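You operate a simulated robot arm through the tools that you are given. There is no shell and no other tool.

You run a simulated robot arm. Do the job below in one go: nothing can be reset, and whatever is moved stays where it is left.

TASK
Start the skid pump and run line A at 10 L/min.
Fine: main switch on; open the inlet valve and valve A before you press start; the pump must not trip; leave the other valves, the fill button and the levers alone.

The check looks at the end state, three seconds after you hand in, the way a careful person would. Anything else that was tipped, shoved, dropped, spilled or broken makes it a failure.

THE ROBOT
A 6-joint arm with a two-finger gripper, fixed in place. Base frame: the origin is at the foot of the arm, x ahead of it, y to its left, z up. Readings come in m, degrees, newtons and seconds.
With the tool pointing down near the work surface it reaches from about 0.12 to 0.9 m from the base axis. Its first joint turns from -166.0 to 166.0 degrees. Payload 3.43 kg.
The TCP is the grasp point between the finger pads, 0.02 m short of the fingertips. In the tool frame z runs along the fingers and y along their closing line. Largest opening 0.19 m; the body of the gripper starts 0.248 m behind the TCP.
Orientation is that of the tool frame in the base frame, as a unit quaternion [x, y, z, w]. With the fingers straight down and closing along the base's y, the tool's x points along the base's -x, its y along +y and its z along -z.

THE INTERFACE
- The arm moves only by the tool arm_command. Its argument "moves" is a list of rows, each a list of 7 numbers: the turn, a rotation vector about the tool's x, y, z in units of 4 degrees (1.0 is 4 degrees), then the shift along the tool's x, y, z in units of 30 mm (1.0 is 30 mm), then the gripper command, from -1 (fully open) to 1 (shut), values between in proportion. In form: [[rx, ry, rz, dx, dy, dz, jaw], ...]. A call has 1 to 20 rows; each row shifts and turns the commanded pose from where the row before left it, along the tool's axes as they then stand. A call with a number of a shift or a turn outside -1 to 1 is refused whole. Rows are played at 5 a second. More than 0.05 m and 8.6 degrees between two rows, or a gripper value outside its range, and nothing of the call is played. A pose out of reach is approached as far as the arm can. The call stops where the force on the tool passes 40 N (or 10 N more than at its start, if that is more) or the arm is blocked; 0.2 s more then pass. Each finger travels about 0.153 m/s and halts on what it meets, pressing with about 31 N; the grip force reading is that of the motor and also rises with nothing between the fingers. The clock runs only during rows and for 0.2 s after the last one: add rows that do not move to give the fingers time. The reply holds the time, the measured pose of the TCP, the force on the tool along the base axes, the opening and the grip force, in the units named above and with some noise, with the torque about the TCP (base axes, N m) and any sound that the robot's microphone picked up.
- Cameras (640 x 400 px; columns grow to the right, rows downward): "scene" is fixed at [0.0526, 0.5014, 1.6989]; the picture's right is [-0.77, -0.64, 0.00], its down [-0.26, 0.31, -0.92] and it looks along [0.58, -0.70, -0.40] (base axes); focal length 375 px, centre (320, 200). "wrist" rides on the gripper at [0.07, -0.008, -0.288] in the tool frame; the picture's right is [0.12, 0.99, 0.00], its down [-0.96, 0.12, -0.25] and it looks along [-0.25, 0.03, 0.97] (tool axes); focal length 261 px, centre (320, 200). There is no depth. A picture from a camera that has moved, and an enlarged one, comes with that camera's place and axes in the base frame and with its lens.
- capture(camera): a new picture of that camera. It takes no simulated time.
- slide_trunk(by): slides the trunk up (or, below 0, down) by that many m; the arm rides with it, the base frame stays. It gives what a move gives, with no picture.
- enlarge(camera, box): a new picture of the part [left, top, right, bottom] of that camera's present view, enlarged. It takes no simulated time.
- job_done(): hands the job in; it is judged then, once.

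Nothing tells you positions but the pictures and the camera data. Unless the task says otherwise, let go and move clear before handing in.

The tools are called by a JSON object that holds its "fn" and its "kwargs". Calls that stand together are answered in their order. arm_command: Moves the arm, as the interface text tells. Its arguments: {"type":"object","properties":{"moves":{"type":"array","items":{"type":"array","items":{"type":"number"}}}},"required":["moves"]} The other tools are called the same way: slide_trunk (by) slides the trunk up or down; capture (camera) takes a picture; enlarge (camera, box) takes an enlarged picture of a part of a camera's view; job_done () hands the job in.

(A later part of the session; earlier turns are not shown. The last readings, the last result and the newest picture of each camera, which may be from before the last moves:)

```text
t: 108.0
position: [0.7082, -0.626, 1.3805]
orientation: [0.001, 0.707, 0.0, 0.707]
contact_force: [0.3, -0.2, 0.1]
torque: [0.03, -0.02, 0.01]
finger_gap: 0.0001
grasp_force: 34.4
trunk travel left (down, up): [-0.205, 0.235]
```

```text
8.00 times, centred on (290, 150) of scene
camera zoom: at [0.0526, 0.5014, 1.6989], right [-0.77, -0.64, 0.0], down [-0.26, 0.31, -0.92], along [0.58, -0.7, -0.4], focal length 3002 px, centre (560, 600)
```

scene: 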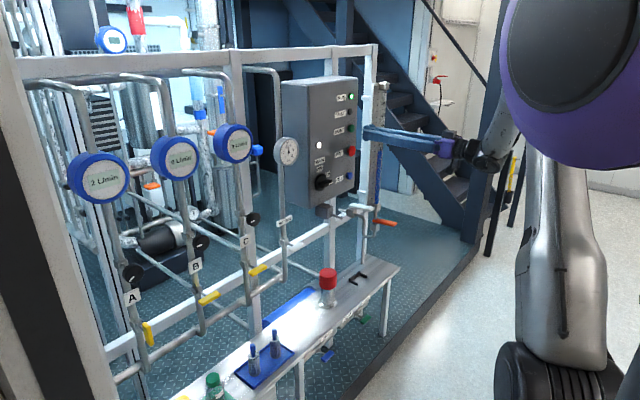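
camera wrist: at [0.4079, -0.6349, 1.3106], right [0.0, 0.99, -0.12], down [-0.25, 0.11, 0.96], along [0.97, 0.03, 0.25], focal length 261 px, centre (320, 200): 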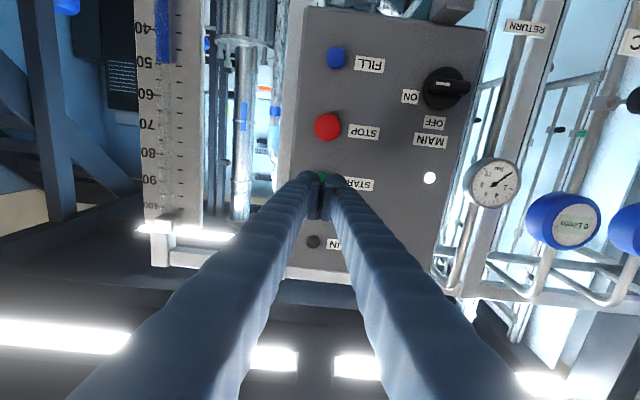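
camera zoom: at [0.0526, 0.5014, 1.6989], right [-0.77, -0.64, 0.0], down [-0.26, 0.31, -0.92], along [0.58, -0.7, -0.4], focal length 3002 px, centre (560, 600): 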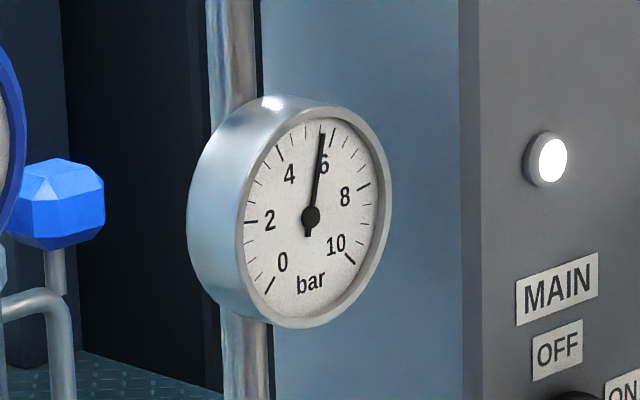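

Flow is 3 L/min at about 5.8 bar and levelling off, with no fault. Now I'll pitch the tool down here, well back from the panel, so I can cross to line A safely.

{"fn": "arm_command", "kwargs": {"moves": [[0, 1, 0, 0, 0, -0.3, 0.5], [0, 1, 0, 0, 0, -0.3, 0.5], [0, 1, 0, 0, 0, -0.3, 0.5], [0, 1, 0, 0, 0, -0.3, 0.5], [0, 1, 0, 0, 0, 0, 0.5], [0, 1, 0, 0, 0, 0, 0.5], [0, 1, 0, 0, 0, 0, 0.5], [0, 1, 0, 0, 0, 0, 0.5]]}}

{"fn": "enlarge", "kwargs": {"camera": "scene", "box": [50, 80, 370, 220]}}

{"fn": "enlarge", "kwargs": {"camera": "scene", "box": [265, 125, 315, 175]}}

```text
t: 109.8
position: [0.6731, -0.6263, 1.3855]
orientation: [0.001, 0.875, 0.0, 0.484]
contact_force: [0.0, -0.3, 0.9]
torque: [0.02, 0.01, -0.01]
finger_gap: 0.0475
grasp_force: 0.0
trunk travel left (down, up): [-0.205, 0.235]
```

```text
2.00 times, centred on (210, 150) of scene
camera zoom: at [0.0526, 0.5014, 1.6989], right [-0.77, -0.64, 0.0], down [-0.26, 0.31, -0.92], along [0.58, -0.7, -0.4], focal length 750 px, centre (540, 300)
```

zoom: 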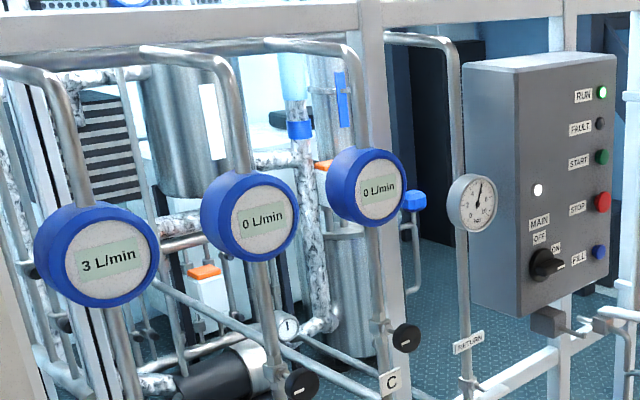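

```text
8.00 times, centred on (290, 150) of scene
camera zoom: at [0.0526, 0.5014, 1.6989], right [-0.77, -0.64, 0.0], down [-0.26, 0.31, -0.92], along [0.58, -0.7, -0.4], focal length 3002 px, centre (560, 600)
```

zoom: 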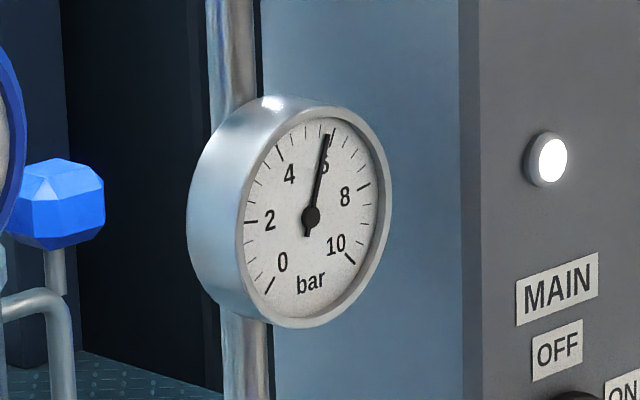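

It's steady at 3 L/min and about 6 bar, with RUN on and no fault. Knob A at 25° gives 3 L/min, so it will need roughly another 60° counter-clockwise. I'll continue pitching down for the crossing.

{"fn": "arm_command", "kwargs": {"moves": [[0, 1, 0, 0, 0, -0.3, 0.5], [0, 1, 0, 0, 0, -0.3, 0.5], [0, 1, 0, 0, 0, 0, 0.5], [0, 1, 0, 0, 0, 0, 0.5], [0, 1, 0, 0, 0, 0, 0.5], [0, 1, 0, 0, 0, 0, 0.5], [0, 1, 0, 0, 0, 0, 0.5], [0, 1, 0, 0, 0, 0, 0.5], [0, 1, 0, 0, 0, 0, 0.5], [0, 1, 0, 0, 0, 0, 0.5], [0, 1, 0, 0, 0, 0, 0.5], [0, 1, 0, 0, 0, 0, 0.5]]}}

{"fn": "capture", "kwargs": {"camera": "scene"}}

```text
t: 112.4
position: [0.6527, -0.6192, 1.3864]
orientation: [0.0, 0.996, 0.001, 0.087]
contact_force: [-0.6, -0.3, -1.1]
torque: [0.02, 0.07, -0.02]
finger_gap: 0.0473
grasp_force: 0.1
out of reach, approached as far as the arm can: row 12
trunk travel left (down, up): [-0.205, 0.235]
```

```text
taken
```

scene: 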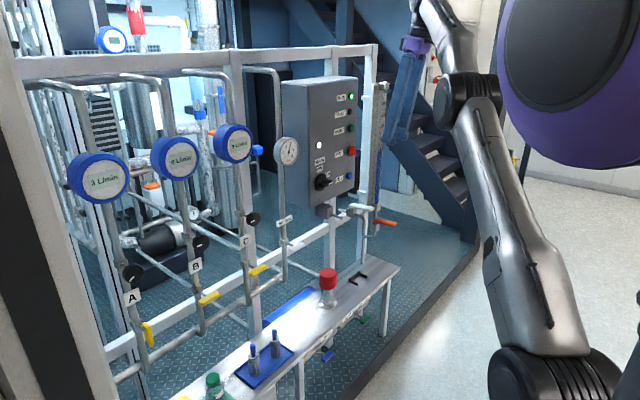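

Tool nearly vertical, pump still running. I'll slide left across the front at x≈0.63, about 0.2 m clear of the panel, in batches.

{"fn": "arm_command", "kwargs": {"moves": [[0, 0, 0, 0.067, 0.98, 0.18, 0.5], [0, 0, 0, 0.067, 0.98, 0.18, 0.5], [0, 0, 0, 0.067, 0.98, 0.18, 0.5], [0, 0, 0, 0.067, 0.98, 0.18, 0.5], [0, 0, 0, 0.067, 0.98, 0.18, 0.5], [0, 0, 0, 0.067, 0.98, 0.18, 0.5], [0, 0, 0, 0.067, 0.98, 0.18, 0.5], [0, 0, 0, 0.067, 0.98, 0.18, 0.5], [0, 0, 0, 0.067, 0.98, 0.18, 0.5], [0, 0, 0, 0.067, 0.98, 0.18, 0.5]]}}

{"fn": "enlarge", "kwargs": {"camera": "scene", "box": [50, 80, 370, 220]}}

```text
t: 114.6
position: [0.6406, -0.3252, 1.3312]
orientation: [0.0, 0.996, 0.0, 0.087]
contact_force: [-0.8, 0.3, 0.2]
torque: [-0.04, 0.01, -0.04]
finger_gap: 0.0476
grasp_force: 0.1
trunk travel left (down, up): [-0.205, 0.235]
```

```text
2.00 times, centred on (210, 150) of scene
camera zoom: at [0.0526, 0.5014, 1.6989], right [-0.77, -0.64, 0.0], down [-0.26, 0.31, -0.92], along [0.58, -0.7, -0.4], focal length 750 px, centre (540, 300)
```

zoom: 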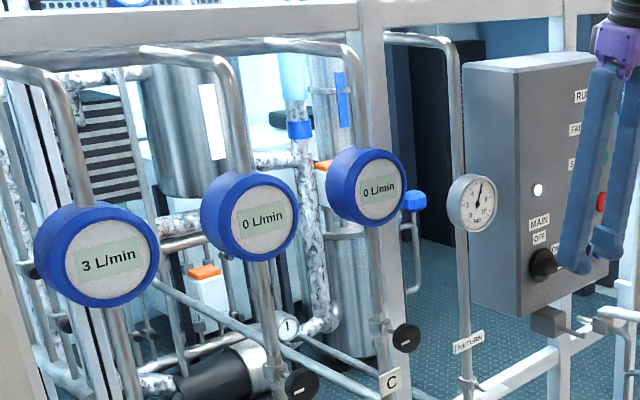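

The slide is clean and the flow is steady at 3 L/min. Continuing.

{"fn": "arm_command", "kwargs": {"moves": [[0, 0, 0, 0.067, 0.98, 0.18, 0.5], [0, 0, 0, 0.067, 0.98, 0.18, 0.5], [0, 0, 0, 0.067, 0.98, 0.18, 0.5], [0, 0, 0, 0.067, 0.98, 0.18, 0.5], [0, 0, 0, 0.067, 0.98, 0.18, 0.5], [0, 0, 0, 0.067, 0.98, 0.18, 0.5], [0, 0, 0, 0.067, 0.98, 0.18, 0.5], [0, 0, 0, 0.067, 0.98, 0.18, 0.5], [0, 0, 0, 0.067, 0.98, 0.18, 0.5], [0, 0, 0, 0.067, 0.98, 0.18, 0.5]]}}

{"fn": "arm_command", "kwargs": {"moves": [[0, 0, 0, 0, 0.98, 0, 0.5], [0, 0, 0, 0, 0.98, 0, 0.5], [0, 0, 0, 0, 0.98, 0, 0.5], [0, 0, 0, 0, 0.98, 0, 0.5], [0, 0, 0, 0, 0.98, 0, 0.5], [0, 0, 0, 0, 0.98, 0, 0.5], [0, 0, 0, 0, 0.98, 0, 0.5], [0, 0, 0, 0, 0.98, 0, 0.5]]}}

{"fn": "capture", "kwargs": {"camera": "wrist"}}

{"fn": "capture", "kwargs": {"camera": "scene"}}

```text
t: 116.8
position: [0.6308, -0.0294, 1.2741]
orientation: [0.001, 0.996, 0.001, 0.087]
contact_force: [0.3, 0.0, 0.2]
torque: [-0.04, 0.0, 0.01]
finger_gap: 0.0475
grasp_force: 0.1
trunk travel left (down, up): [-0.205, 0.235]
```

```text
t: 118.6
position: [0.6306, 0.2052, 1.2735]
orientation: [0.0, 0.996, 0.0, 0.086]
contact_force: [0.5, 0.3, 0.4]
torque: [-0.02, 0.05, -0.01]
finger_gap: 0.0472
grasp_force: 0.1
trunk travel left (down, up): [-0.205, 0.235]
```

```text
taken
camera wrist: at [0.5126, 0.1962, 1.546], right [-0.12, 0.99, -0.02], down [0.91, 0.11, 0.41], along [0.41, 0.03, -0.91], focal length 261 px, centre (320, 200)
```

wrist: 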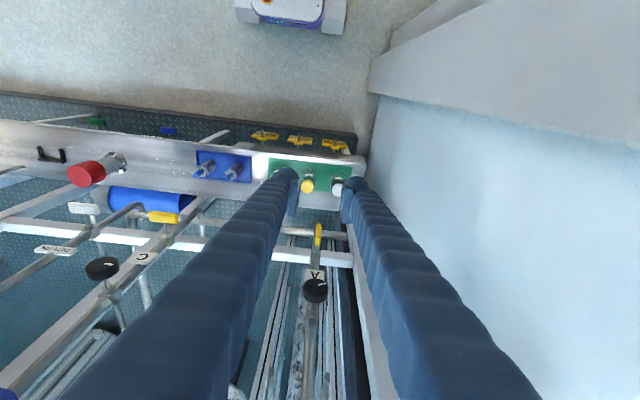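

```text
taken
```

scene: 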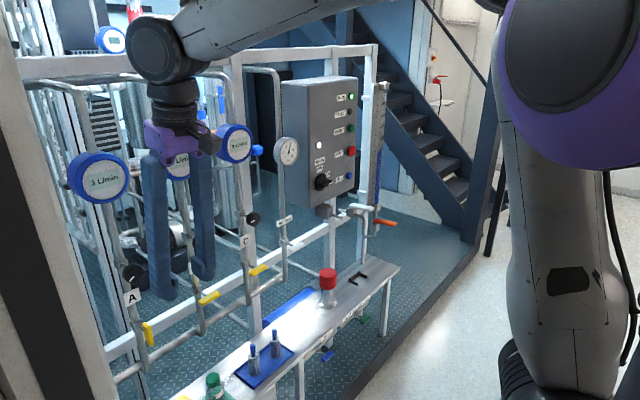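

I'm in front of line A at (0.63, 0.205, 1.27) with the tool down, and the wrist is bent sideways here, so leveling should avoid the singular pose. I'll pitch up in stages, keeping well back from knob A.

{"fn": "arm_command", "kwargs": {"moves": [[0, -1, 0, 0, 0.1, 0, 0.3], [0, -1, 0, 0, 0.1, 0, 0.3], [0, -1, 0, 0, 0.1, 0, 0.3], [0, -1, 0, 0, 0.1, 0, 0.3], [0, -1, 0, 0, 0, 0, 0.3], [0, -1, 0, 0, 0, 0, 0.3], [0, -1, 0, 0, 0, 0, 0.3], [0, -1, 0, 0, 0, 0, 0.3], [0, -1, 0, 0, 0, 0, 0.3], [0, -1, 0, 0, 0, 0, 0.3]]}}

{"fn": "capture", "kwargs": {"camera": "wrist"}}

{"fn": "capture", "kwargs": {"camera": "scene"}}

```text
t: 120.8
position: [0.6297, 0.2165, 1.2753]
orientation: [0.0, 0.906, 0.0, 0.423]
contact_force: [0.4, -0.6, 0.0]
torque: [0.01, 0.0, -0.01]
finger_gap: 0.0664
grasp_force: 0.1
trunk travel left (down, up): [-0.205, 0.235]
```

```text
taken
camera wrist: at [0.3648, 0.2084, 1.4065], right [-0.08, 0.99, -0.09], down [0.43, 0.11, 0.9], along [0.9, 0.03, -0.43], focal length 261 px, centre (320, 200)
```

wrist: 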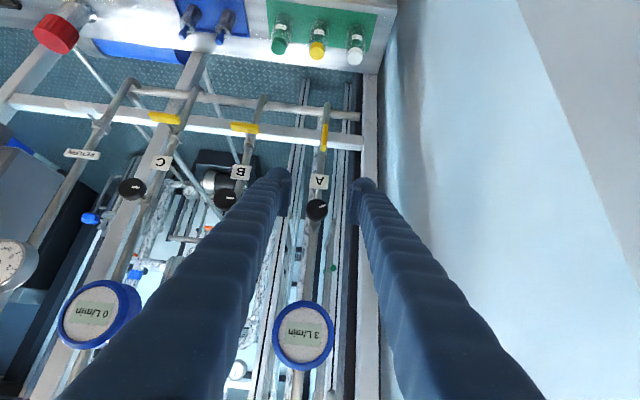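

```text
taken
```

scene: 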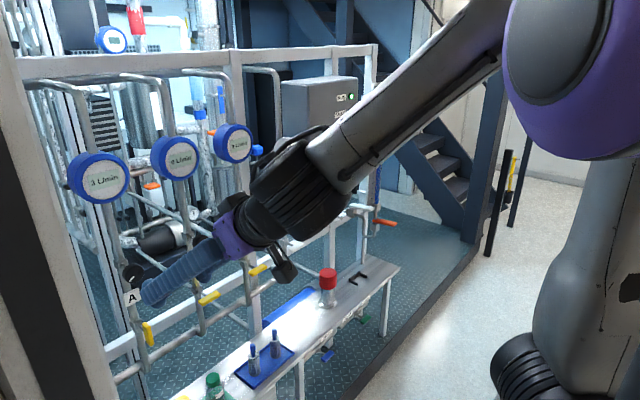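

Tilted to −40° with no limits, display A is visible at 3 L/min, and knob A is at about (0.838, 0.218, 1.199). I'll continue leveling in smaller batches.

{"fn": "arm_command", "kwargs": {"moves": [[0, -1, 0, 0.12, 0, 0.4, 0.3], [0, -1, 0, 0.12, 0, 0.4, 0.3], [0, -1, 0, 0.12, 0, 0.4, 0.3], [0, -1, 0, 0.12, 0, 0.4, 0.3], [0, -1, 0, 0.12, 0, 0.4, 0.3]]}}

```text
t: 122.0
position: [0.6972, 0.2365, 1.2429]
orientation: [0.001, 0.82, -0.001, 0.572]
contact_force: [0.2, 0.3, -0.5]
torque: [0.02, -0.03, -0.04]
finger_gap: 0.0666
grasp_force: 0.1
out of reach, approached as far as the arm can: row 4, 5
trunk travel left (down, up): [-0.205, 0.235]
```

The wrist's limits stop me leveling from this side (reported at rows 4–5), so I'll back out and repeat the route that worked at first: get to the centreline, pitch up through it exactly in the arm's plane, then move left while level. Pitching down and backing off now.

{"fn": "arm_command", "kwargs": {"moves": [[0, 1, 0, 0, 0, -0.4, 0.5], [0, 1, 0, 0, 0, -0.4, 0.5], [0, 1, 0, 0, 0, -0.4, 0.5], [0, 1, 0, 0, 0, -0.4, 0.5], [0, 1, 0, 0, 0, -0.4, 0.5], [0, 1, 0, 0, 0, 0, 0.5], [0, 1, 0, 0, 0, 0, 0.5], [0, 1, 0, 0, 0, 0, 0.5], [0, 1, 0, 0, 0, 0, 0.5], [0, 1, 0, 0, 0, 0, 0.5], [0, 1, 0, 0, 0, 0, 0.5]]}}

{"fn": "enlarge", "kwargs": {"camera": "scene", "box": [50, 80, 370, 220]}}

```text
t: 124.4
position: [0.6433, 0.2368, 1.2707]
orientation: [0.0, 0.975, 0.001, 0.224]
contact_force: [-0.5, -0.5, 0.5]
torque: [0.02, 0.02, 0.02]
finger_gap: 0.0476
grasp_force: 0.1
trunk travel left (down, up): [-0.205, 0.235]
```

```text
2.00 times, centred on (210, 150) of scene
camera zoom: at [0.0526, 0.5014, 1.6989], right [-0.77, -0.64, 0.0], down [-0.26, 0.31, -0.92], along [0.58, -0.7, -0.4], focal length 750 px, centre (540, 300)
```

zoom: 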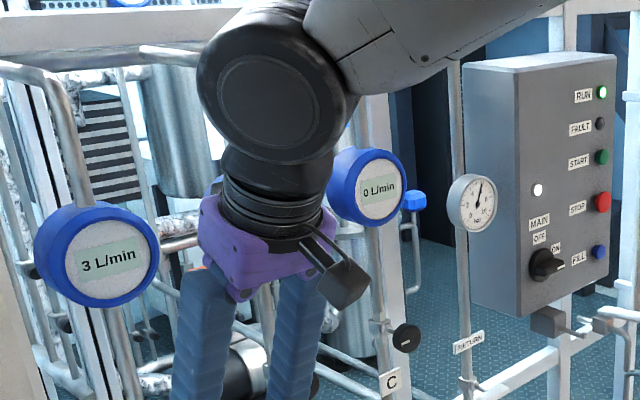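

Still 3 L/min, RUN on. Moving to the centreline (y = 0) and up a bit.

{"fn": "arm_command", "kwargs": {"moves": [[0, 0, 0, -0.164, -0.98, -0.337, 0.5], [0, 0, 0, -0.164, -0.98, -0.337, 0.5], [0, 0, 0, -0.164, -0.98, -0.337, 0.5], [0, 0, 0, -0.164, -0.98, -0.337, 0.5], [0, 0, 0, -0.164, -0.98, -0.337, 0.5], [0, 0, 0, -0.164, -0.98, -0.337, 0.5], [0, 0, 0, -0.164, -0.98, -0.337, 0.5], [0, 0, 0, -0.164, -0.98, -0.337, 0.5]]}}

```text
t: 126.2
position: [0.6409, 0.0002, 1.3587]
orientation: [0.001, 0.975, 0.001, 0.224]
contact_force: [0.2, -0.2, 0.1]
torque: [-0.01, 0.01, 0.02]
finger_gap: 0.0474
grasp_force: 0.2
trunk travel left (down, up): [-0.205, 0.235]
```

Exactly on the centreline. I'll pitch up slowly in-plane, easing forward a little, and check for limits.

{"fn": "arm_command", "kwargs": {"moves": [[0, -1, 0, -0.2, 0, 0.2, 0.5], [0, -1, 0, -0.2, 0, 0.2, 0.5], [0, -1, 0, -0.2, 0, 0.2, 0.5], [0, -1, 0, -0.2, 0, 0.2, 0.5], [0, -1, 0, -0.2, 0, 0.2, 0.5], [0, -1, 0, -0.2, 0, 0.2, 0.5]]}}

```text
t: 127.6
position: [0.6902, 0.002, 1.354]
orientation: [0.0, 0.906, 0.0, 0.423]
contact_force: [1.1, 0.0, -1.0]
torque: [-0.03, 0.0, 0.02]
finger_gap: 0.0476
grasp_force: 0.1
trunk travel left (down, up): [-0.205, 0.235]
```

Clean so far (pitch −40°). Continuing.

{"fn": "arm_command", "kwargs": {"moves": [[0, -1, 0, -0.2, 0, 0.15, 0.5], [0, -1, 0, -0.2, 0, 0.15, 0.5], [0, -1, 0, -0.2, 0, 0.15, 0.5], [0, -1, 0, -0.2, 0, 0.15, 0.5], [0, -1, 0, -0.2, 0, 0.15, 0.5]]}}

```text
t: 128.8
position: [0.7276, 0.0001, 1.3662]
orientation: [0.002, 0.82, -0.001, 0.573]
contact_force: [0.5, -0.1, 0.7]
torque: [-0.01, -0.03, -0.06]
finger_gap: 0.0478
grasp_force: 0.0
trunk travel left (down, up): [-0.205, 0.235]
```

Pitch −20°, no limits. Finishing the leveling without translation.

{"fn": "arm_command", "kwargs": {"moves": [[0, -1, 0, 0, 0, 0, 0.4], [0, -1, 0, 0, 0, 0, 0.4], [0, -1, 0, 0, 0, 0, 0.4], [0, -1, 0, 0, 0, 0, 0.4]]}}

{"fn": "capture", "kwargs": {"camera": "wrist"}}

{"fn": "capture", "kwargs": {"camera": "scene"}}

```text
t: 129.8
position: [0.7824, 0.0023, 1.406]
orientation: [0.001, 0.732, 0.0, 0.681]
contact_force: [1.2, -0.5, 0.4]
torque: [0.04, -0.05, 0.02]
finger_gap: 0.057
grasp_force: 0.1
out of reach, approached as far as the arm can: row 1, 2, 3, 4
trunk travel left (down, up): [-0.205, 0.235]
```

```text
taken
camera wrist: at [0.49, -0.0066, 1.3574], right [-0.01, 0.99, -0.12], down [-0.18, 0.11, 0.98], along [0.98, 0.03, 0.18], focal length 261 px, centre (320, 200)
```

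wrist: 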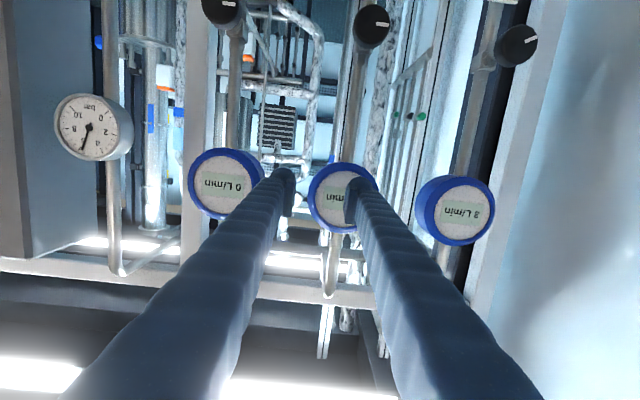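

```text
taken
```

scene: 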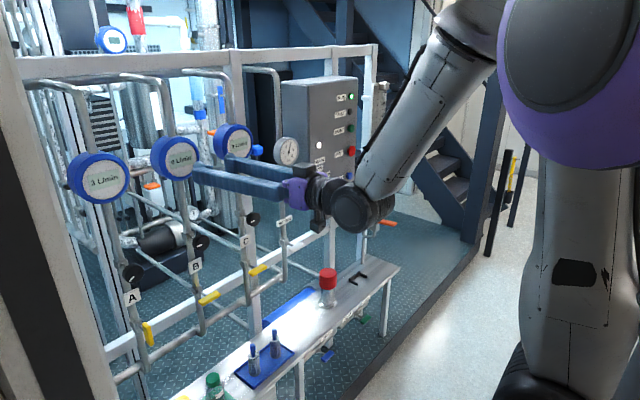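

The arm is level to within 4° at (0.78, 0.00, 1.41), tips about 6 cm short of the displays. As in my first approach, I'll move left and down in small batches, watching x closely.

{"fn": "arm_command", "kwargs": {"moves": [[0, 0, 0, 0.9, 0.9, -0.1, 0.4], [0, 0, 0, 0.9, 0.9, -0.1, 0.4]]}}

```text
t: 130.4
position: [0.798, 0.059, 1.3658]
orientation: [0.0, 0.732, 0.0, 0.681]
contact_force: [0.3, 0.3, -0.4]
torque: [0.02, -0.01, -0.04]
finger_gap: 0.057
grasp_force: 0.1
out of reach, approached as far as the arm can: row 1, 2
trunk travel left (down, up): [-0.205, 0.235]
```

The tool is creeping forward (x = 0.80), so I'll tip it down 8° to gain room and pull back before going further left.

{"fn": "arm_command", "kwargs": {"moves": [[0, 1, 0, 0, 0, -0.4, 0.4], [0, 1, 0, 0, 0, -0.4, 0.4], [0, 0, 0, 0, 0, -0.5, 0.4]]}}

```text
t: 131.2
position: [0.7567, 0.0579, 1.3734]
orientation: [0.001, 0.777, 0.0, 0.63]
contact_force: [-0.6, -0.3, -0.2]
torque: [-0.01, -0.01, 0.0]
finger_gap: 0.057
grasp_force: 0.0
trunk travel left (down, up): [-0.205, 0.235]
```

In reach again at x = 0.757. Moving left now.

{"fn": "arm_command", "kwargs": {"moves": [[0, 0, 0, 0.2, 0.9, 0, 0.4], [0, 0, 0, 0.2, 0.9, 0, 0.4], [0, 0, 0, 0.2, 0.9, 0, 0.4]]}}

```text
t: 132.0
position: [0.755, 0.1411, 1.3558]
orientation: [0.001, 0.777, -0.001, 0.63]
contact_force: [-0.2, -0.5, -0.3]
torque: [-0.02, -0.03, 0.01]
finger_gap: 0.0569
grasp_force: 0.0
trunk travel left (down, up): [-0.205, 0.235]
```

Good. Continuing left and down toward knob A's height.

{"fn": "arm_command", "kwargs": {"moves": [[0, 0, 0, 0.4, 0.88, 0.05, 0.4], [0, 0, 0, 0.4, 0.88, 0.05, 0.4], [0, 0, 0, 0.4, 0.85, 0.05, 0.4]]}}

{"fn": "capture", "kwargs": {"camera": "wrist"}}

{"fn": "capture", "kwargs": {"camera": "scene"}}

```text
t: 132.8
position: [0.7517, 0.2187, 1.32]
orientation: [0.001, 0.777, -0.001, 0.629]
contact_force: [0.9, -0.1, 0.6]
torque: [-0.01, 0.0, 0.03]
finger_gap: 0.0569
grasp_force: 0.0
trunk travel left (down, up): [-0.205, 0.235]
```

```text
taken
camera wrist: at [0.4552, 0.2101, 1.3113], right [-0.02, 0.99, -0.12], down [-0.04, 0.12, 0.99], along [1.0, 0.03, 0.04], focal length 261 px, centre (320, 200)
```

wrist: 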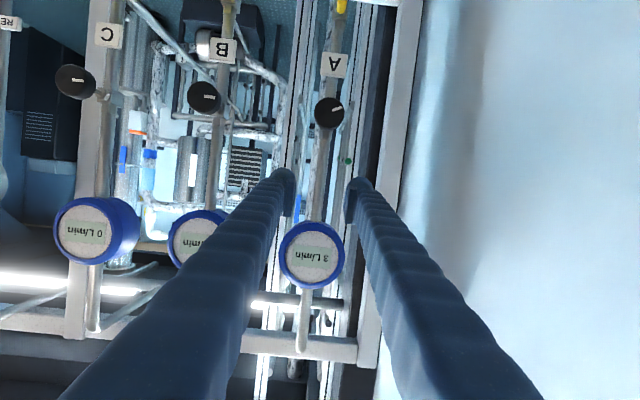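

```text
taken
```

scene: 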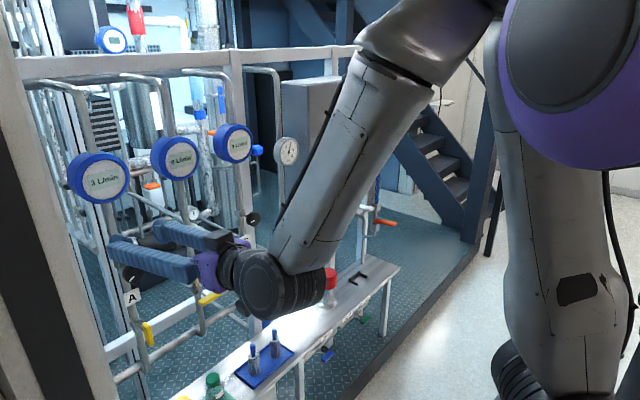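

Knob A is dead ahead and below at about (0.832, 0.219, 1.201). I'll lower the tool to its height while staying 6 cm in front.

{"fn": "arm_command", "kwargs": {"moves": [[0, 0, 0, 0.97, 0, 0.2, 0.3], [0, 0, 0, 0.97, 0, 0.2, 0.3]]}}

{"fn": "arm_command", "kwargs": {"moves": [[0, 0, 0, 0.97, 0, 0.2, 0.3], [0, 0, 0, 0.97, 0, 0.2, 0.3]]}}

{"fn": "capture", "kwargs": {"camera": "wrist"}}

```text
t: 133.4
position: [0.7507, 0.2183, 1.2585]
orientation: [0.002, 0.778, -0.001, 0.629]
contact_force: [0.8, 0.4, -0.1]
torque: [0.0, -0.03, -0.04]
finger_gap: 0.0667
grasp_force: 0.0
trunk travel left (down, up): [-0.205, 0.235]
```

```text
t: 134.0
position: [0.7593, 0.2248, 1.2]
orientation: [0.002, 0.778, -0.002, 0.628]
contact_force: [0.5, 0.1, 0.6]
torque: [0.0, -0.05, -0.06]
finger_gap: 0.0665
grasp_force: 0.0
out of reach, approached as far as the arm can: row 2
trunk travel left (down, up): [-0.205, 0.235]
```

```text
taken
camera wrist: at [0.4616, 0.2167, 1.1927], right [-0.02, 0.99, -0.12], down [-0.04, 0.12, 0.99], along [1.0, 0.03, 0.04], focal length 261 px, centre (320, 200)
```

wrist: 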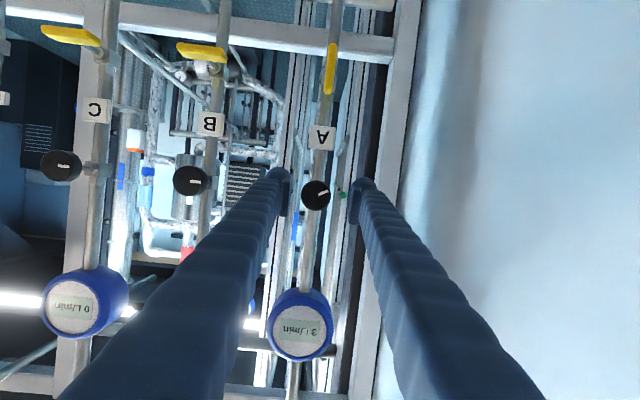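

Knob A is at (0.220, 1.202), right between the fingers. I'll centre and level the tool while easing forward, stopping short of the knob.

{"fn": "arm_command", "kwargs": {"moves": [[0, 0, 0, 0, -0.14, 0.2, 0.2], [0, -1, 0, 0, 0, 0.3, 0.2], [0, -1, 0, 0, 0, 0.3, 0.2]]}}

{"fn": "capture", "kwargs": {"camera": "wrist"}}

```text
t: 134.8
position: [0.781, 0.2189, 1.1969]
orientation: [0.001, 0.732, -0.001, 0.682]
contact_force: [0.2, -0.7, -0.3]
torque: [0.05, 0.01, -0.07]
finger_gap: 0.0761
grasp_force: 0.0
trunk travel left (down, up): [-0.205, 0.235]
```

```text
taken
camera wrist: at [0.4898, 0.2116, 1.147], right [-0.01, 0.99, -0.12], down [-0.18, 0.12, 0.98], along [0.98, 0.03, 0.18], focal length 261 px, centre (320, 200)
```

wrist: 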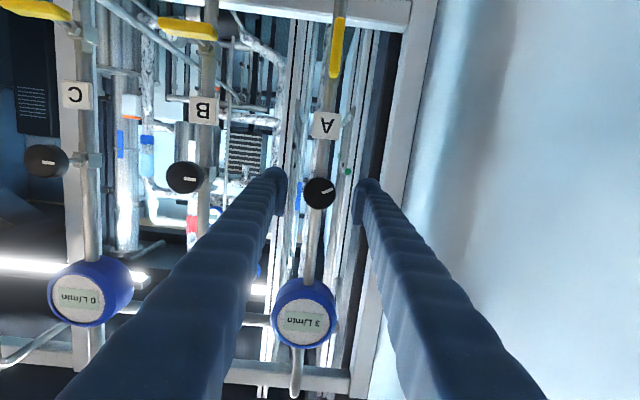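

The tool is level to 4° and in reach, with the knob at (0.2195, 1.2006). I'll finish leveling and move forward to straddle it.

{"fn": "arm_command", "kwargs": {"moves": [[0, -1, 0, -0.12, 0, 0.3, 0.2], [0, 0, 0, 0, 0, 0.5, 0.2]]}}

{"fn": "enlarge", "kwargs": {"camera": "wrist", "box": [250, 130, 390, 230]}}

```text
t: 135.4
position: [0.8053, 0.2206, 1.1989]
orientation: [0.0, 0.708, 0.001, 0.706]
contact_force: [-0.1, 0.0, 0.0]
torque: [0.01, -0.04, -0.09]
finger_gap: 0.0762
grasp_force: 0.1
trunk travel left (down, up): [-0.205, 0.235]
```

```text
4.00 times, centred on (320, 180) of wrist
camera zoom: at [0.5181, 0.212, 1.1295], right [0.0, 0.99, -0.12], down [-0.25, 0.12, 0.96], along [0.97, 0.03, 0.24], focal length 1043 px, centre (320, 280)
```

zoom: 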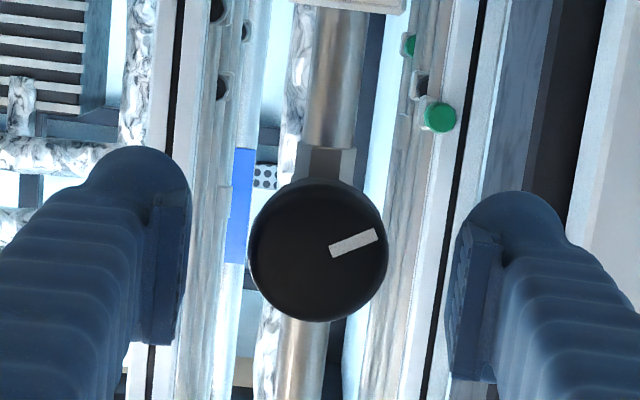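

Centred and level. Advancing the last 3 cm to straddle the knob.

{"fn": "arm_command", "kwargs": {"moves": [[0, 0, 0, 0, 0, 0.53, 0.2], [0, 0, 0, 0, 0, 0.5, 0.2]]}}

{"fn": "enlarge", "kwargs": {"camera": "wrist", "box": [250, 130, 390, 230]}}

{"fn": "enlarge", "kwargs": {"camera": "scene", "box": [50, 80, 370, 220]}}

```text
t: 136.0
position: [0.8373, 0.2188, 1.1992]
orientation: [0.001, 0.707, 0.0, 0.707]
contact_force: [-0.5, 0.2, -0.1]
torque: [-0.01, 0.0, -0.03]
finger_gap: 0.076
grasp_force: 0.1
trunk travel left (down, up): [-0.205, 0.235]
```

```text
4.00 times, centred on (320, 180) of wrist
camera zoom: at [0.5492, 0.2106, 1.1297], right [0.0, 0.99, -0.12], down [-0.25, 0.11, 0.96], along [0.97, 0.03, 0.25], focal length 1043 px, centre (320, 280)
```

zoom: 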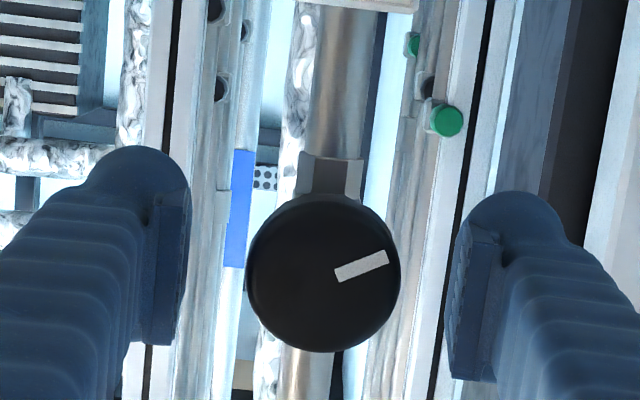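

```text
2.00 times, centred on (210, 150) of scene
camera zoom: at [0.0526, 0.5014, 1.6989], right [-0.77, -0.64, 0.0], down [-0.26, 0.31, -0.92], along [0.58, -0.7, -0.4], focal length 750 px, centre (540, 300)
```

zoom: 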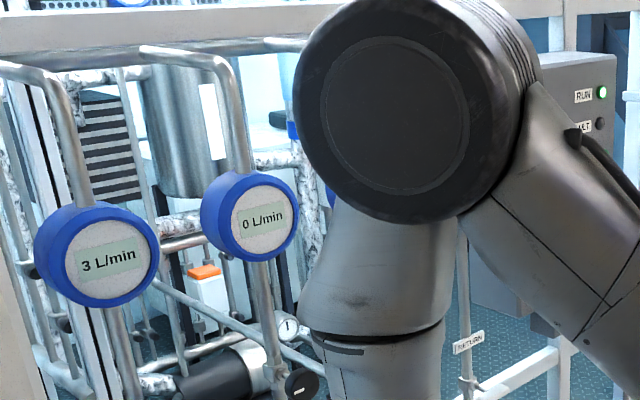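

The knob is between the pads and display A stays visible in the scene camera for feedback. Gripping now.

{"fn": "arm_command", "kwargs": {"moves": [[0, 0, 0, 0, 0, 0, 0.4], [0, 0, 0, 0, 0, 0, 0.6], [0, 0, 0, 0, 0, 0, 0.7], [0, 0, 0, 0, 0, 0, 0.7]]}}

```text
t: 137.0
position: [0.8378, 0.2192, 1.1998]
orientation: [0.0, 0.707, 0.0, 0.707]
contact_force: [3.0, 7.0, 1.0]
torque: [-0.01, -0.02, 0.1]
finger_gap: 0.0424
grasp_force: 45.3
trunk travel left (down, up): [-0.205, 0.235]
```

Gripped (42 mm). I'll turn counter-clockwise 20° and read the flow.

{"fn": "arm_command", "kwargs": {"moves": [[0, 0, -1, 0, 0, 0, 0.7], [0, 0, -1, 0, 0, 0, 0.7], [0, 0, -1, 0, 0, 0, 0.7], [0, 0, -1, 0, 0, 0, 0.7], [0, 0, -1, 0, 0, 0, 0.7], [0, 0, 0, 0, 0, 0, 0.7], [0, 0, 0, 0, 0, 0, 0.7]]}}

{"fn": "enlarge", "kwargs": {"camera": "scene", "box": [60, 140, 140, 210]}}

{"fn": "enlarge", "kwargs": {"camera": "wrist", "box": [250, 130, 390, 230]}}

```text
t: 138.6
position: [0.8354, 0.2195, 1.1994]
orientation: [-0.122, 0.697, -0.123, 0.696]
contact_force: [4.5, 5.1, -3.1]
torque: [0.0, 0.14, -0.01]
finger_gap: 0.0425
grasp_force: 44.7
trunk travel left (down, up): [-0.205, 0.235]
```

```text
5.71 times, centred on (100, 175) of scene
camera zoom: at [0.0526, 0.5014, 1.6989], right [-0.77, -0.64, 0.0], down [-0.26, 0.31, -0.92], along [0.58, -0.7, -0.4], focal length 2144 px, centre (1577, 343)
```

zoom: 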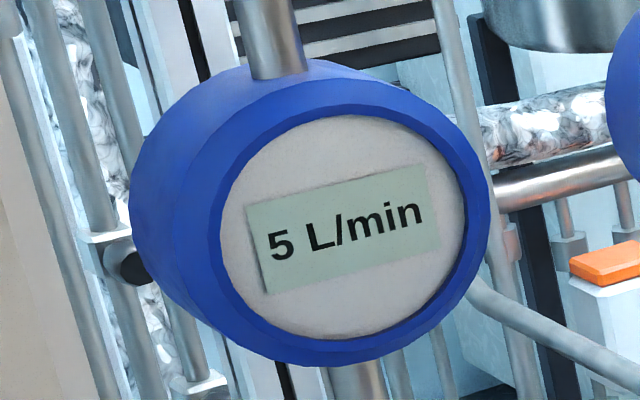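

```text
4.00 times, centred on (320, 180) of wrist
camera zoom: at [0.5493, 0.1878, 1.1372], right [0.0, 0.89, -0.45], down [-0.25, 0.44, 0.86], along [0.97, 0.11, 0.22], focal length 1043 px, centre (320, 280)
```

zoom: 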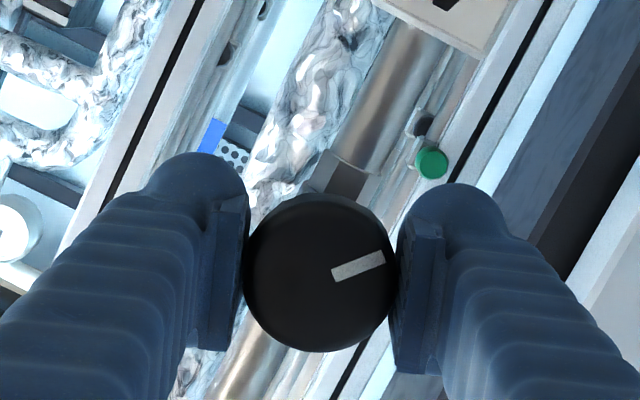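

Counter-clockwise increases the flow: 5 L/min. Another 20°, then a short wait.

{"fn": "arm_command", "kwargs": {"moves": [[0, 0, -1, 0, 0, 0, 0.7], [0, 0, -1, 0, 0, 0, 0.7], [0, 0, -1, 0, 0, 0, 0.7], [0, 0, -1, 0, 0, 0, 0.7], [0, 0, -1, 0, 0, 0, 0.7], [0, 0, 0, 0, 0, 0, 0.7], [0, 0, 0, 0, 0, 0, 0.7], [0, 0, 0, 0, 0, 0, 0.7], [0, 0, 0, 0, 0, 0, 0.7]]}}

{"fn": "enlarge", "kwargs": {"camera": "scene", "box": [60, 140, 140, 210]}}

{"fn": "enlarge", "kwargs": {"camera": "scene", "box": [265, 80, 375, 180]}}

```text
t: 140.6
position: [0.8366, 0.2195, 1.1987]
orientation: [-0.242, 0.665, -0.241, 0.664]
contact_force: [1.8, 3.3, -0.7]
torque: [-0.01, 0.04, -0.02]
finger_gap: 0.0425
grasp_force: 45.3
trunk travel left (down, up): [-0.205, 0.235]
```

```text
5.71 times, centred on (100, 175) of scene
camera zoom: at [0.0526, 0.5014, 1.6989], right [-0.77, -0.64, 0.0], down [-0.26, 0.31, -0.92], along [0.58, -0.7, -0.4], focal length 2144 px, centre (1577, 343)
```

zoom: 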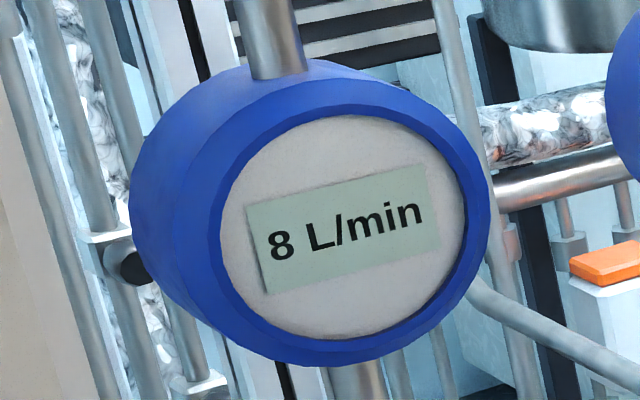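

```text
4.00 times, centred on (320, 130) of scene
camera zoom: at [0.0526, 0.5014, 1.6989], right [-0.77, -0.64, 0.0], down [-0.26, 0.31, -0.92], along [0.58, -0.7, -0.4], focal length 1501 px, centre (320, 480)
```

zoom: 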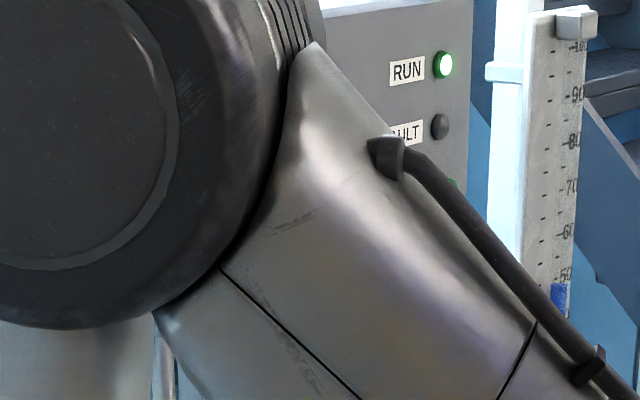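

8 L/min at +40°, RUN on, no fault. I'll wait a moment to see whether it has settled before trimming.

{"fn": "arm_command", "kwargs": {"moves": [[0, 0, 0, 0, 0, 0, 0.7], [0, 0, 0, 0, 0, 0, 0.7], [0, 0, 0, 0, 0, 0, 0.7], [0, 0, 0, 0, 0, 0, 0.7], [0, 0, 0, 0, 0, 0, 0.7], [0, 0, 0, 0, 0, 0, 0.7], [0, 0, 0, 0, 0, 0, 0.7], [0, 0, 0, 0, 0, 0, 0.7]]}}

{"fn": "enlarge", "kwargs": {"camera": "scene", "box": [60, 140, 140, 210]}}

```text
t: 142.4
position: [0.8376, 0.2185, 1.1997]
orientation: [-0.242, 0.665, -0.241, 0.664]
contact_force: [2.0, 1.8, -2.8]
torque: [-0.03, 0.0, 0.03]
finger_gap: 0.0426
grasp_force: 44.7
trunk travel left (down, up): [-0.205, 0.235]
```

```text
5.71 times, centred on (100, 175) of scene
camera zoom: at [0.0526, 0.5014, 1.6989], right [-0.77, -0.64, 0.0], down [-0.26, 0.31, -0.92], along [0.58, -0.7, -0.4], focal length 2144 px, centre (1577, 343)
```

zoom: 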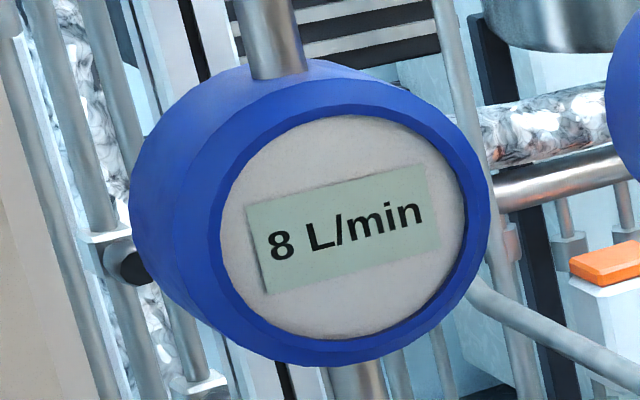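

Settled at 8 L/min. The display rounds to whole litres, so I'll step in small increments and note where it changes, to centre on 10.

{"fn": "arm_command", "kwargs": {"moves": [[0, 0, -1, 0, 0, 0, 0.7], [0, 0, -1, 0, 0, 0, 0.7], [0, 0, 0, 0, 0, 0, 0.7], [0, 0, 0, 0, 0, 0, 0.7], [0, 0, 0, 0, 0, 0, 0.7], [0, 0, 0, 0, 0, 0, 0.7], [0, 0, 0, 0, 0, 0, 0.7], [0, 0, 0, 0, 0, 0, 0.7], [0, 0, 0, 0, 0, 0, 0.7]]}}

{"fn": "enlarge", "kwargs": {"camera": "scene", "box": [60, 140, 140, 210]}}

```text
t: 144.4
position: [0.837, 0.2189, 1.1996]
orientation: [-0.288, 0.647, -0.288, 0.645]
contact_force: [1.7, 0.8, -1.1]
torque: [0.02, 0.03, 0.0]
finger_gap: 0.0426
grasp_force: 45.2
trunk travel left (down, up): [-0.205, 0.235]
```

```text
5.71 times, centred on (100, 175) of scene
camera zoom: at [0.0526, 0.5014, 1.6989], right [-0.77, -0.64, 0.0], down [-0.26, 0.31, -0.92], along [0.58, -0.7, -0.4], focal length 2144 px, centre (1577, 343)
```

zoom: 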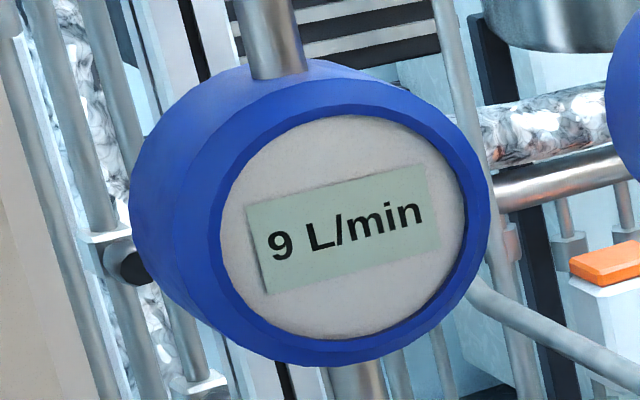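

9 L/min at +48°. Stepping 4° more.

{"fn": "arm_command", "kwargs": {"moves": [[0, 0, -1, 0, 0, 0, 0.7], [0, 0, 0, 0, 0, 0, 0.7], [0, 0, 0, 0, 0, 0, 0.7], [0, 0, 0, 0, 0, 0, 0.7], [0, 0, 0, 0, 0, 0, 0.7], [0, 0, 0, 0, 0, 0, 0.7], [0, 0, 0, 0, 0, 0, 0.7], [0, 0, 0, 0, 0, 0, 0.7]]}}

{"fn": "enlarge", "kwargs": {"camera": "scene", "box": [60, 140, 140, 210]}}

```text
t: 146.2
position: [0.8371, 0.2185, 1.2001]
orientation: [-0.309, 0.636, -0.31, 0.635]
contact_force: [2.8, 2.2, 1.8]
torque: [-0.01, 0.01, 0.05]
finger_gap: 0.0426
grasp_force: 45.3
trunk travel left (down, up): [-0.205, 0.235]
```

```text
5.71 times, centred on (100, 175) of scene
camera zoom: at [0.0526, 0.5014, 1.6989], right [-0.77, -0.64, 0.0], down [-0.26, 0.31, -0.92], along [0.58, -0.7, -0.4], focal length 2144 px, centre (1577, 343)
```

zoom: 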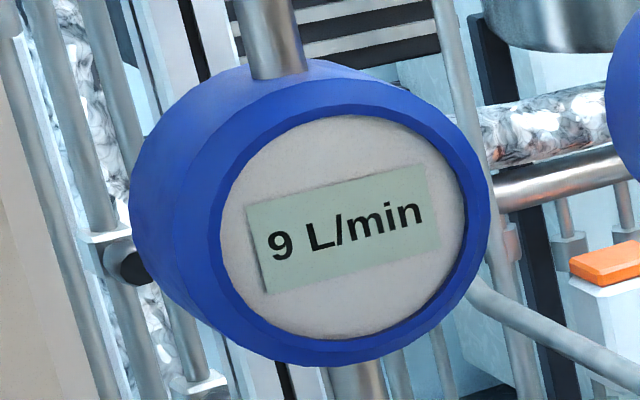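

Still 9 at +52°. Another 4°.

{"fn": "arm_command", "kwargs": {"moves": [[0, 0, -1, 0, 0, 0, 0.7], [0, 0, 0, 0, 0, 0, 0.7], [0, 0, 0, 0, 0, 0, 0.7], [0, 0, 0, 0, 0, 0, 0.7], [0, 0, 0, 0, 0, 0, 0.7], [0, 0, 0, 0, 0, 0, 0.7], [0, 0, 0, 0, 0, 0, 0.7], [0, 0, 0, 0, 0, 0, 0.7]]}}

{"fn": "enlarge", "kwargs": {"camera": "scene", "box": [60, 140, 140, 210]}}

```text
t: 148.0
position: [0.8366, 0.219, 1.1997]
orientation: [-0.331, 0.624, -0.333, 0.624]
contact_force: [2.3, 3.3, -0.1]
torque: [-0.03, -0.05, 0.07]
finger_gap: 0.0424
grasp_force: 45.2
trunk travel left (down, up): [-0.205, 0.235]
```

```text
5.71 times, centred on (100, 175) of scene
camera zoom: at [0.0526, 0.5014, 1.6989], right [-0.77, -0.64, 0.0], down [-0.26, 0.31, -0.92], along [0.58, -0.7, -0.4], focal length 2144 px, centre (1577, 343)
```

zoom: 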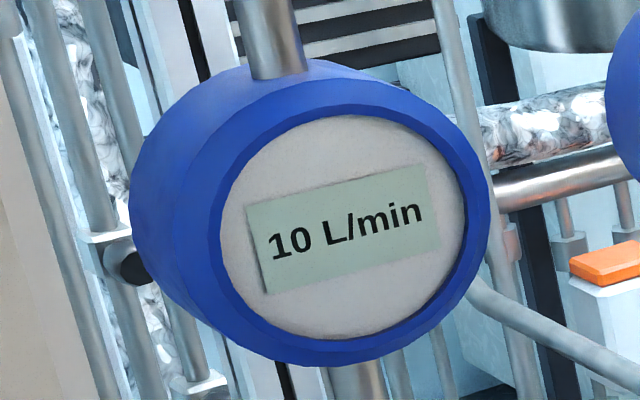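

10 L/min at +56°. To centre within the 10 band I'll find its upper edge too: 4° more.

{"fn": "arm_command", "kwargs": {"moves": [[0, 0, -1, 0, 0, 0, 0.7], [0, 0, 0, 0, 0, 0, 0.7], [0, 0, 0, 0, 0, 0, 0.7], [0, 0, 0, 0, 0, 0, 0.7], [0, 0, 0, 0, 0, 0, 0.7], [0, 0, 0, 0, 0, 0, 0.7], [0, 0, 0, 0, 0, 0, 0.7], [0, 0, 0, 0, 0, 0, 0.7]]}}

{"fn": "enlarge", "kwargs": {"camera": "scene", "box": [60, 140, 140, 210]}}

```text
t: 149.8
position: [0.838, 0.2197, 1.1989]
orientation: [-0.353, 0.613, -0.354, 0.612]
contact_force: [2.7, 2.4, -0.4]
torque: [0.03, 0.01, 0.02]
finger_gap: 0.0423
grasp_force: 45.4
trunk travel left (down, up): [-0.205, 0.235]
```

```text
5.71 times, centred on (100, 175) of scene
camera zoom: at [0.0526, 0.5014, 1.6989], right [-0.77, -0.64, 0.0], down [-0.26, 0.31, -0.92], along [0.58, -0.7, -0.4], focal length 2144 px, centre (1577, 343)
```

zoom: 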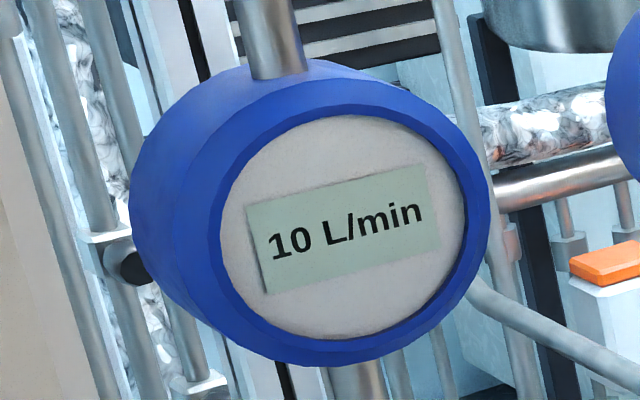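

Still 10 at +60°. One more 4° step to find the edge.

{"fn": "arm_command", "kwargs": {"moves": [[0, 0, -1, 0, 0, 0, 0.7], [0, 0, 0, 0, 0, 0, 0.7], [0, 0, 0, 0, 0, 0, 0.7], [0, 0, 0, 0, 0, 0, 0.7], [0, 0, 0, 0, 0, 0, 0.7], [0, 0, 0, 0, 0, 0, 0.7], [0, 0, 0, 0, 0, 0, 0.7], [0, 0, 0, 0, 0, 0, 0.7]]}}

{"fn": "enlarge", "kwargs": {"camera": "scene", "box": [60, 140, 140, 210]}}

```text
t: 151.6
position: [0.8367, 0.2199, 1.1995]
orientation: [-0.374, 0.6, -0.376, 0.599]
contact_force: [2.5, 1.3, -0.1]
torque: [0.0, 0.03, 0.02]
finger_gap: 0.0425
grasp_force: 45.1
trunk travel left (down, up): [-0.205, 0.235]
```

```text
5.71 times, centred on (100, 175) of scene
camera zoom: at [0.0526, 0.5014, 1.6989], right [-0.77, -0.64, 0.0], down [-0.26, 0.31, -0.92], along [0.58, -0.7, -0.4], focal length 2144 px, centre (1577, 343)
```

zoom: 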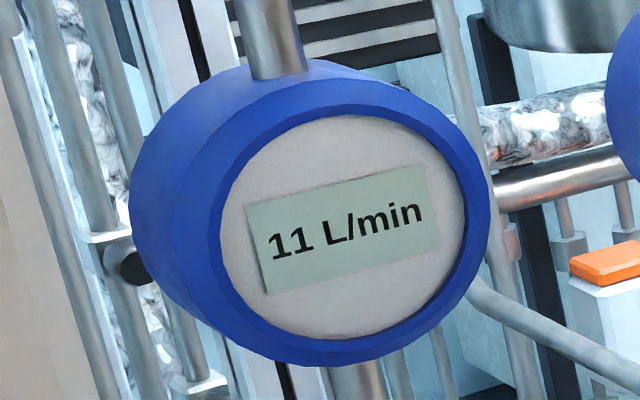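

11 at +64°, so the 10 band runs from about 54° to 62°. I'll come back 6° to its middle (+58°) and check.

{"fn": "arm_command", "kwargs": {"moves": [[0, 0, 0.75, 0, 0, 0, 0.7], [0, 0, 0.75, 0, 0, 0, 0.7], [0, 0, 0, 0, 0, 0, 0.7], [0, 0, 0, 0, 0, 0, 0.7], [0, 0, 0, 0, 0, 0, 0.7], [0, 0, 0, 0, 0, 0, 0.7], [0, 0, 0, 0, 0, 0, 0.7], [0, 0, 0, 0, 0, 0, 0.7], [0, 0, 0, 0, 0, 0, 0.7]]}}

{"fn": "enlarge", "kwargs": {"camera": "scene", "box": [60, 140, 140, 210]}}

{"fn": "enlarge", "kwargs": {"camera": "wrist", "box": [250, 130, 390, 230]}}

```text
t: 153.6
position: [0.8369, 0.2207, 1.1988]
orientation: [-0.342, 0.619, -0.343, 0.618]
contact_force: [2.6, 2.9, 0.3]
torque: [-0.02, 0.01, -0.02]
finger_gap: 0.0423
grasp_force: 44.8
trunk travel left (down, up): [-0.205, 0.235]
```

```text
5.71 times, centred on (100, 175) of scene
camera zoom: at [0.0526, 0.5014, 1.6989], right [-0.77, -0.64, 0.0], down [-0.26, 0.31, -0.92], along [0.58, -0.7, -0.4], focal length 2144 px, centre (1577, 343)
```

zoom: 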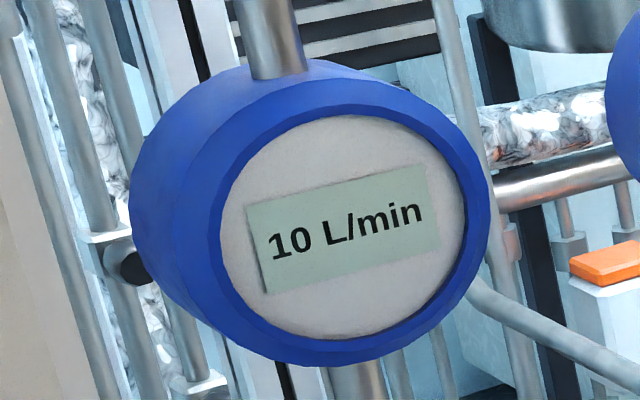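

```text
4.00 times, centred on (320, 180) of wrist
camera zoom: at [0.5492, 0.1552, 1.1703], right [0.0, 0.43, -0.9], down [-0.25, 0.88, 0.41], along [0.97, 0.22, 0.1], focal length 1043 px, centre (320, 280)
```

zoom: 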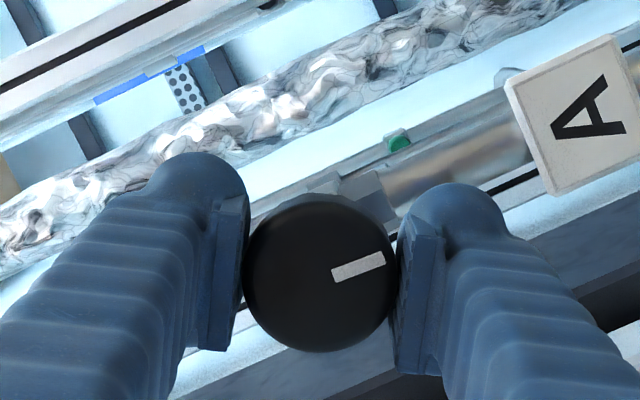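

10 L/min, centred in the band. Now I'll release the knob evenly without turning it.

{"fn": "arm_command", "kwargs": {"moves": [[0, 0, 0, 0, 0, 0, 0.5], [0, 0, 0, 0, 0, 0, 0.35], [0, 0, 0, 0, 0, 0, 0.3], [0, 0, 0, 0, 0, 0, 0.3]]}}

{"fn": "enlarge", "kwargs": {"camera": "wrist", "box": [250, 130, 390, 230]}}

{"fn": "enlarge", "kwargs": {"camera": "scene", "box": [60, 140, 140, 210]}}

```text
t: 154.6
position: [0.8377, 0.2193, 1.2003]
orientation: [-0.342, 0.619, -0.343, 0.618]
contact_force: [-0.1, -0.4, -0.1]
torque: [-0.01, -0.01, 0.0]
finger_gap: 0.0665
grasp_force: 0.0
trunk travel left (down, up): [-0.205, 0.235]
```

```text
4.00 times, centred on (320, 180) of wrist
camera zoom: at [0.549, 0.155, 1.1704], right [0.0, 0.43, -0.9], down [-0.25, 0.88, 0.41], along [0.97, 0.22, 0.1], focal length 1043 px, centre (320, 280)
```

zoom: 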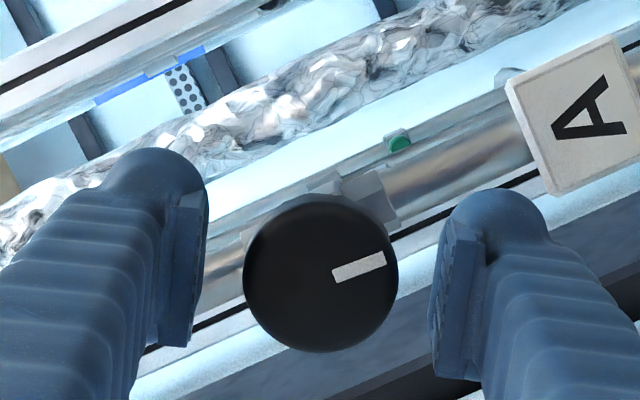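

```text
5.71 times, centred on (100, 175) of scene
camera zoom: at [0.0526, 0.5014, 1.6989], right [-0.77, -0.64, 0.0], down [-0.26, 0.31, -0.92], along [0.58, -0.7, -0.4], focal length 2144 px, centre (1577, 343)
```

zoom: 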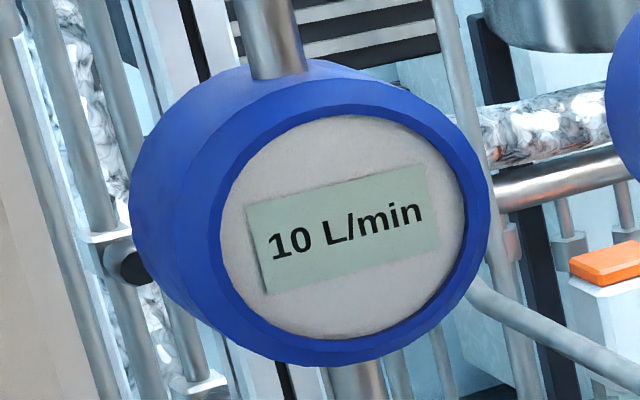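

Released cleanly and the flow holds at 10 L/min. Backing straight out in small checked steps.

{"fn": "arm_command", "kwargs": {"moves": [[0, 0, 0, 0, 0, -0.5, 0.3], [0, 0, 0, 0, 0, -0.5, 0.3]]}}

```text
t: 155.2
position: [0.8068, 0.2198, 1.1997]
orientation: [-0.342, 0.619, -0.343, 0.618]
contact_force: [-1.1, 0.4, -0.9]
torque: [0.01, 0.03, 0.0]
finger_gap: 0.0665
grasp_force: 0.0
trunk travel left (down, up): [-0.205, 0.235]
```

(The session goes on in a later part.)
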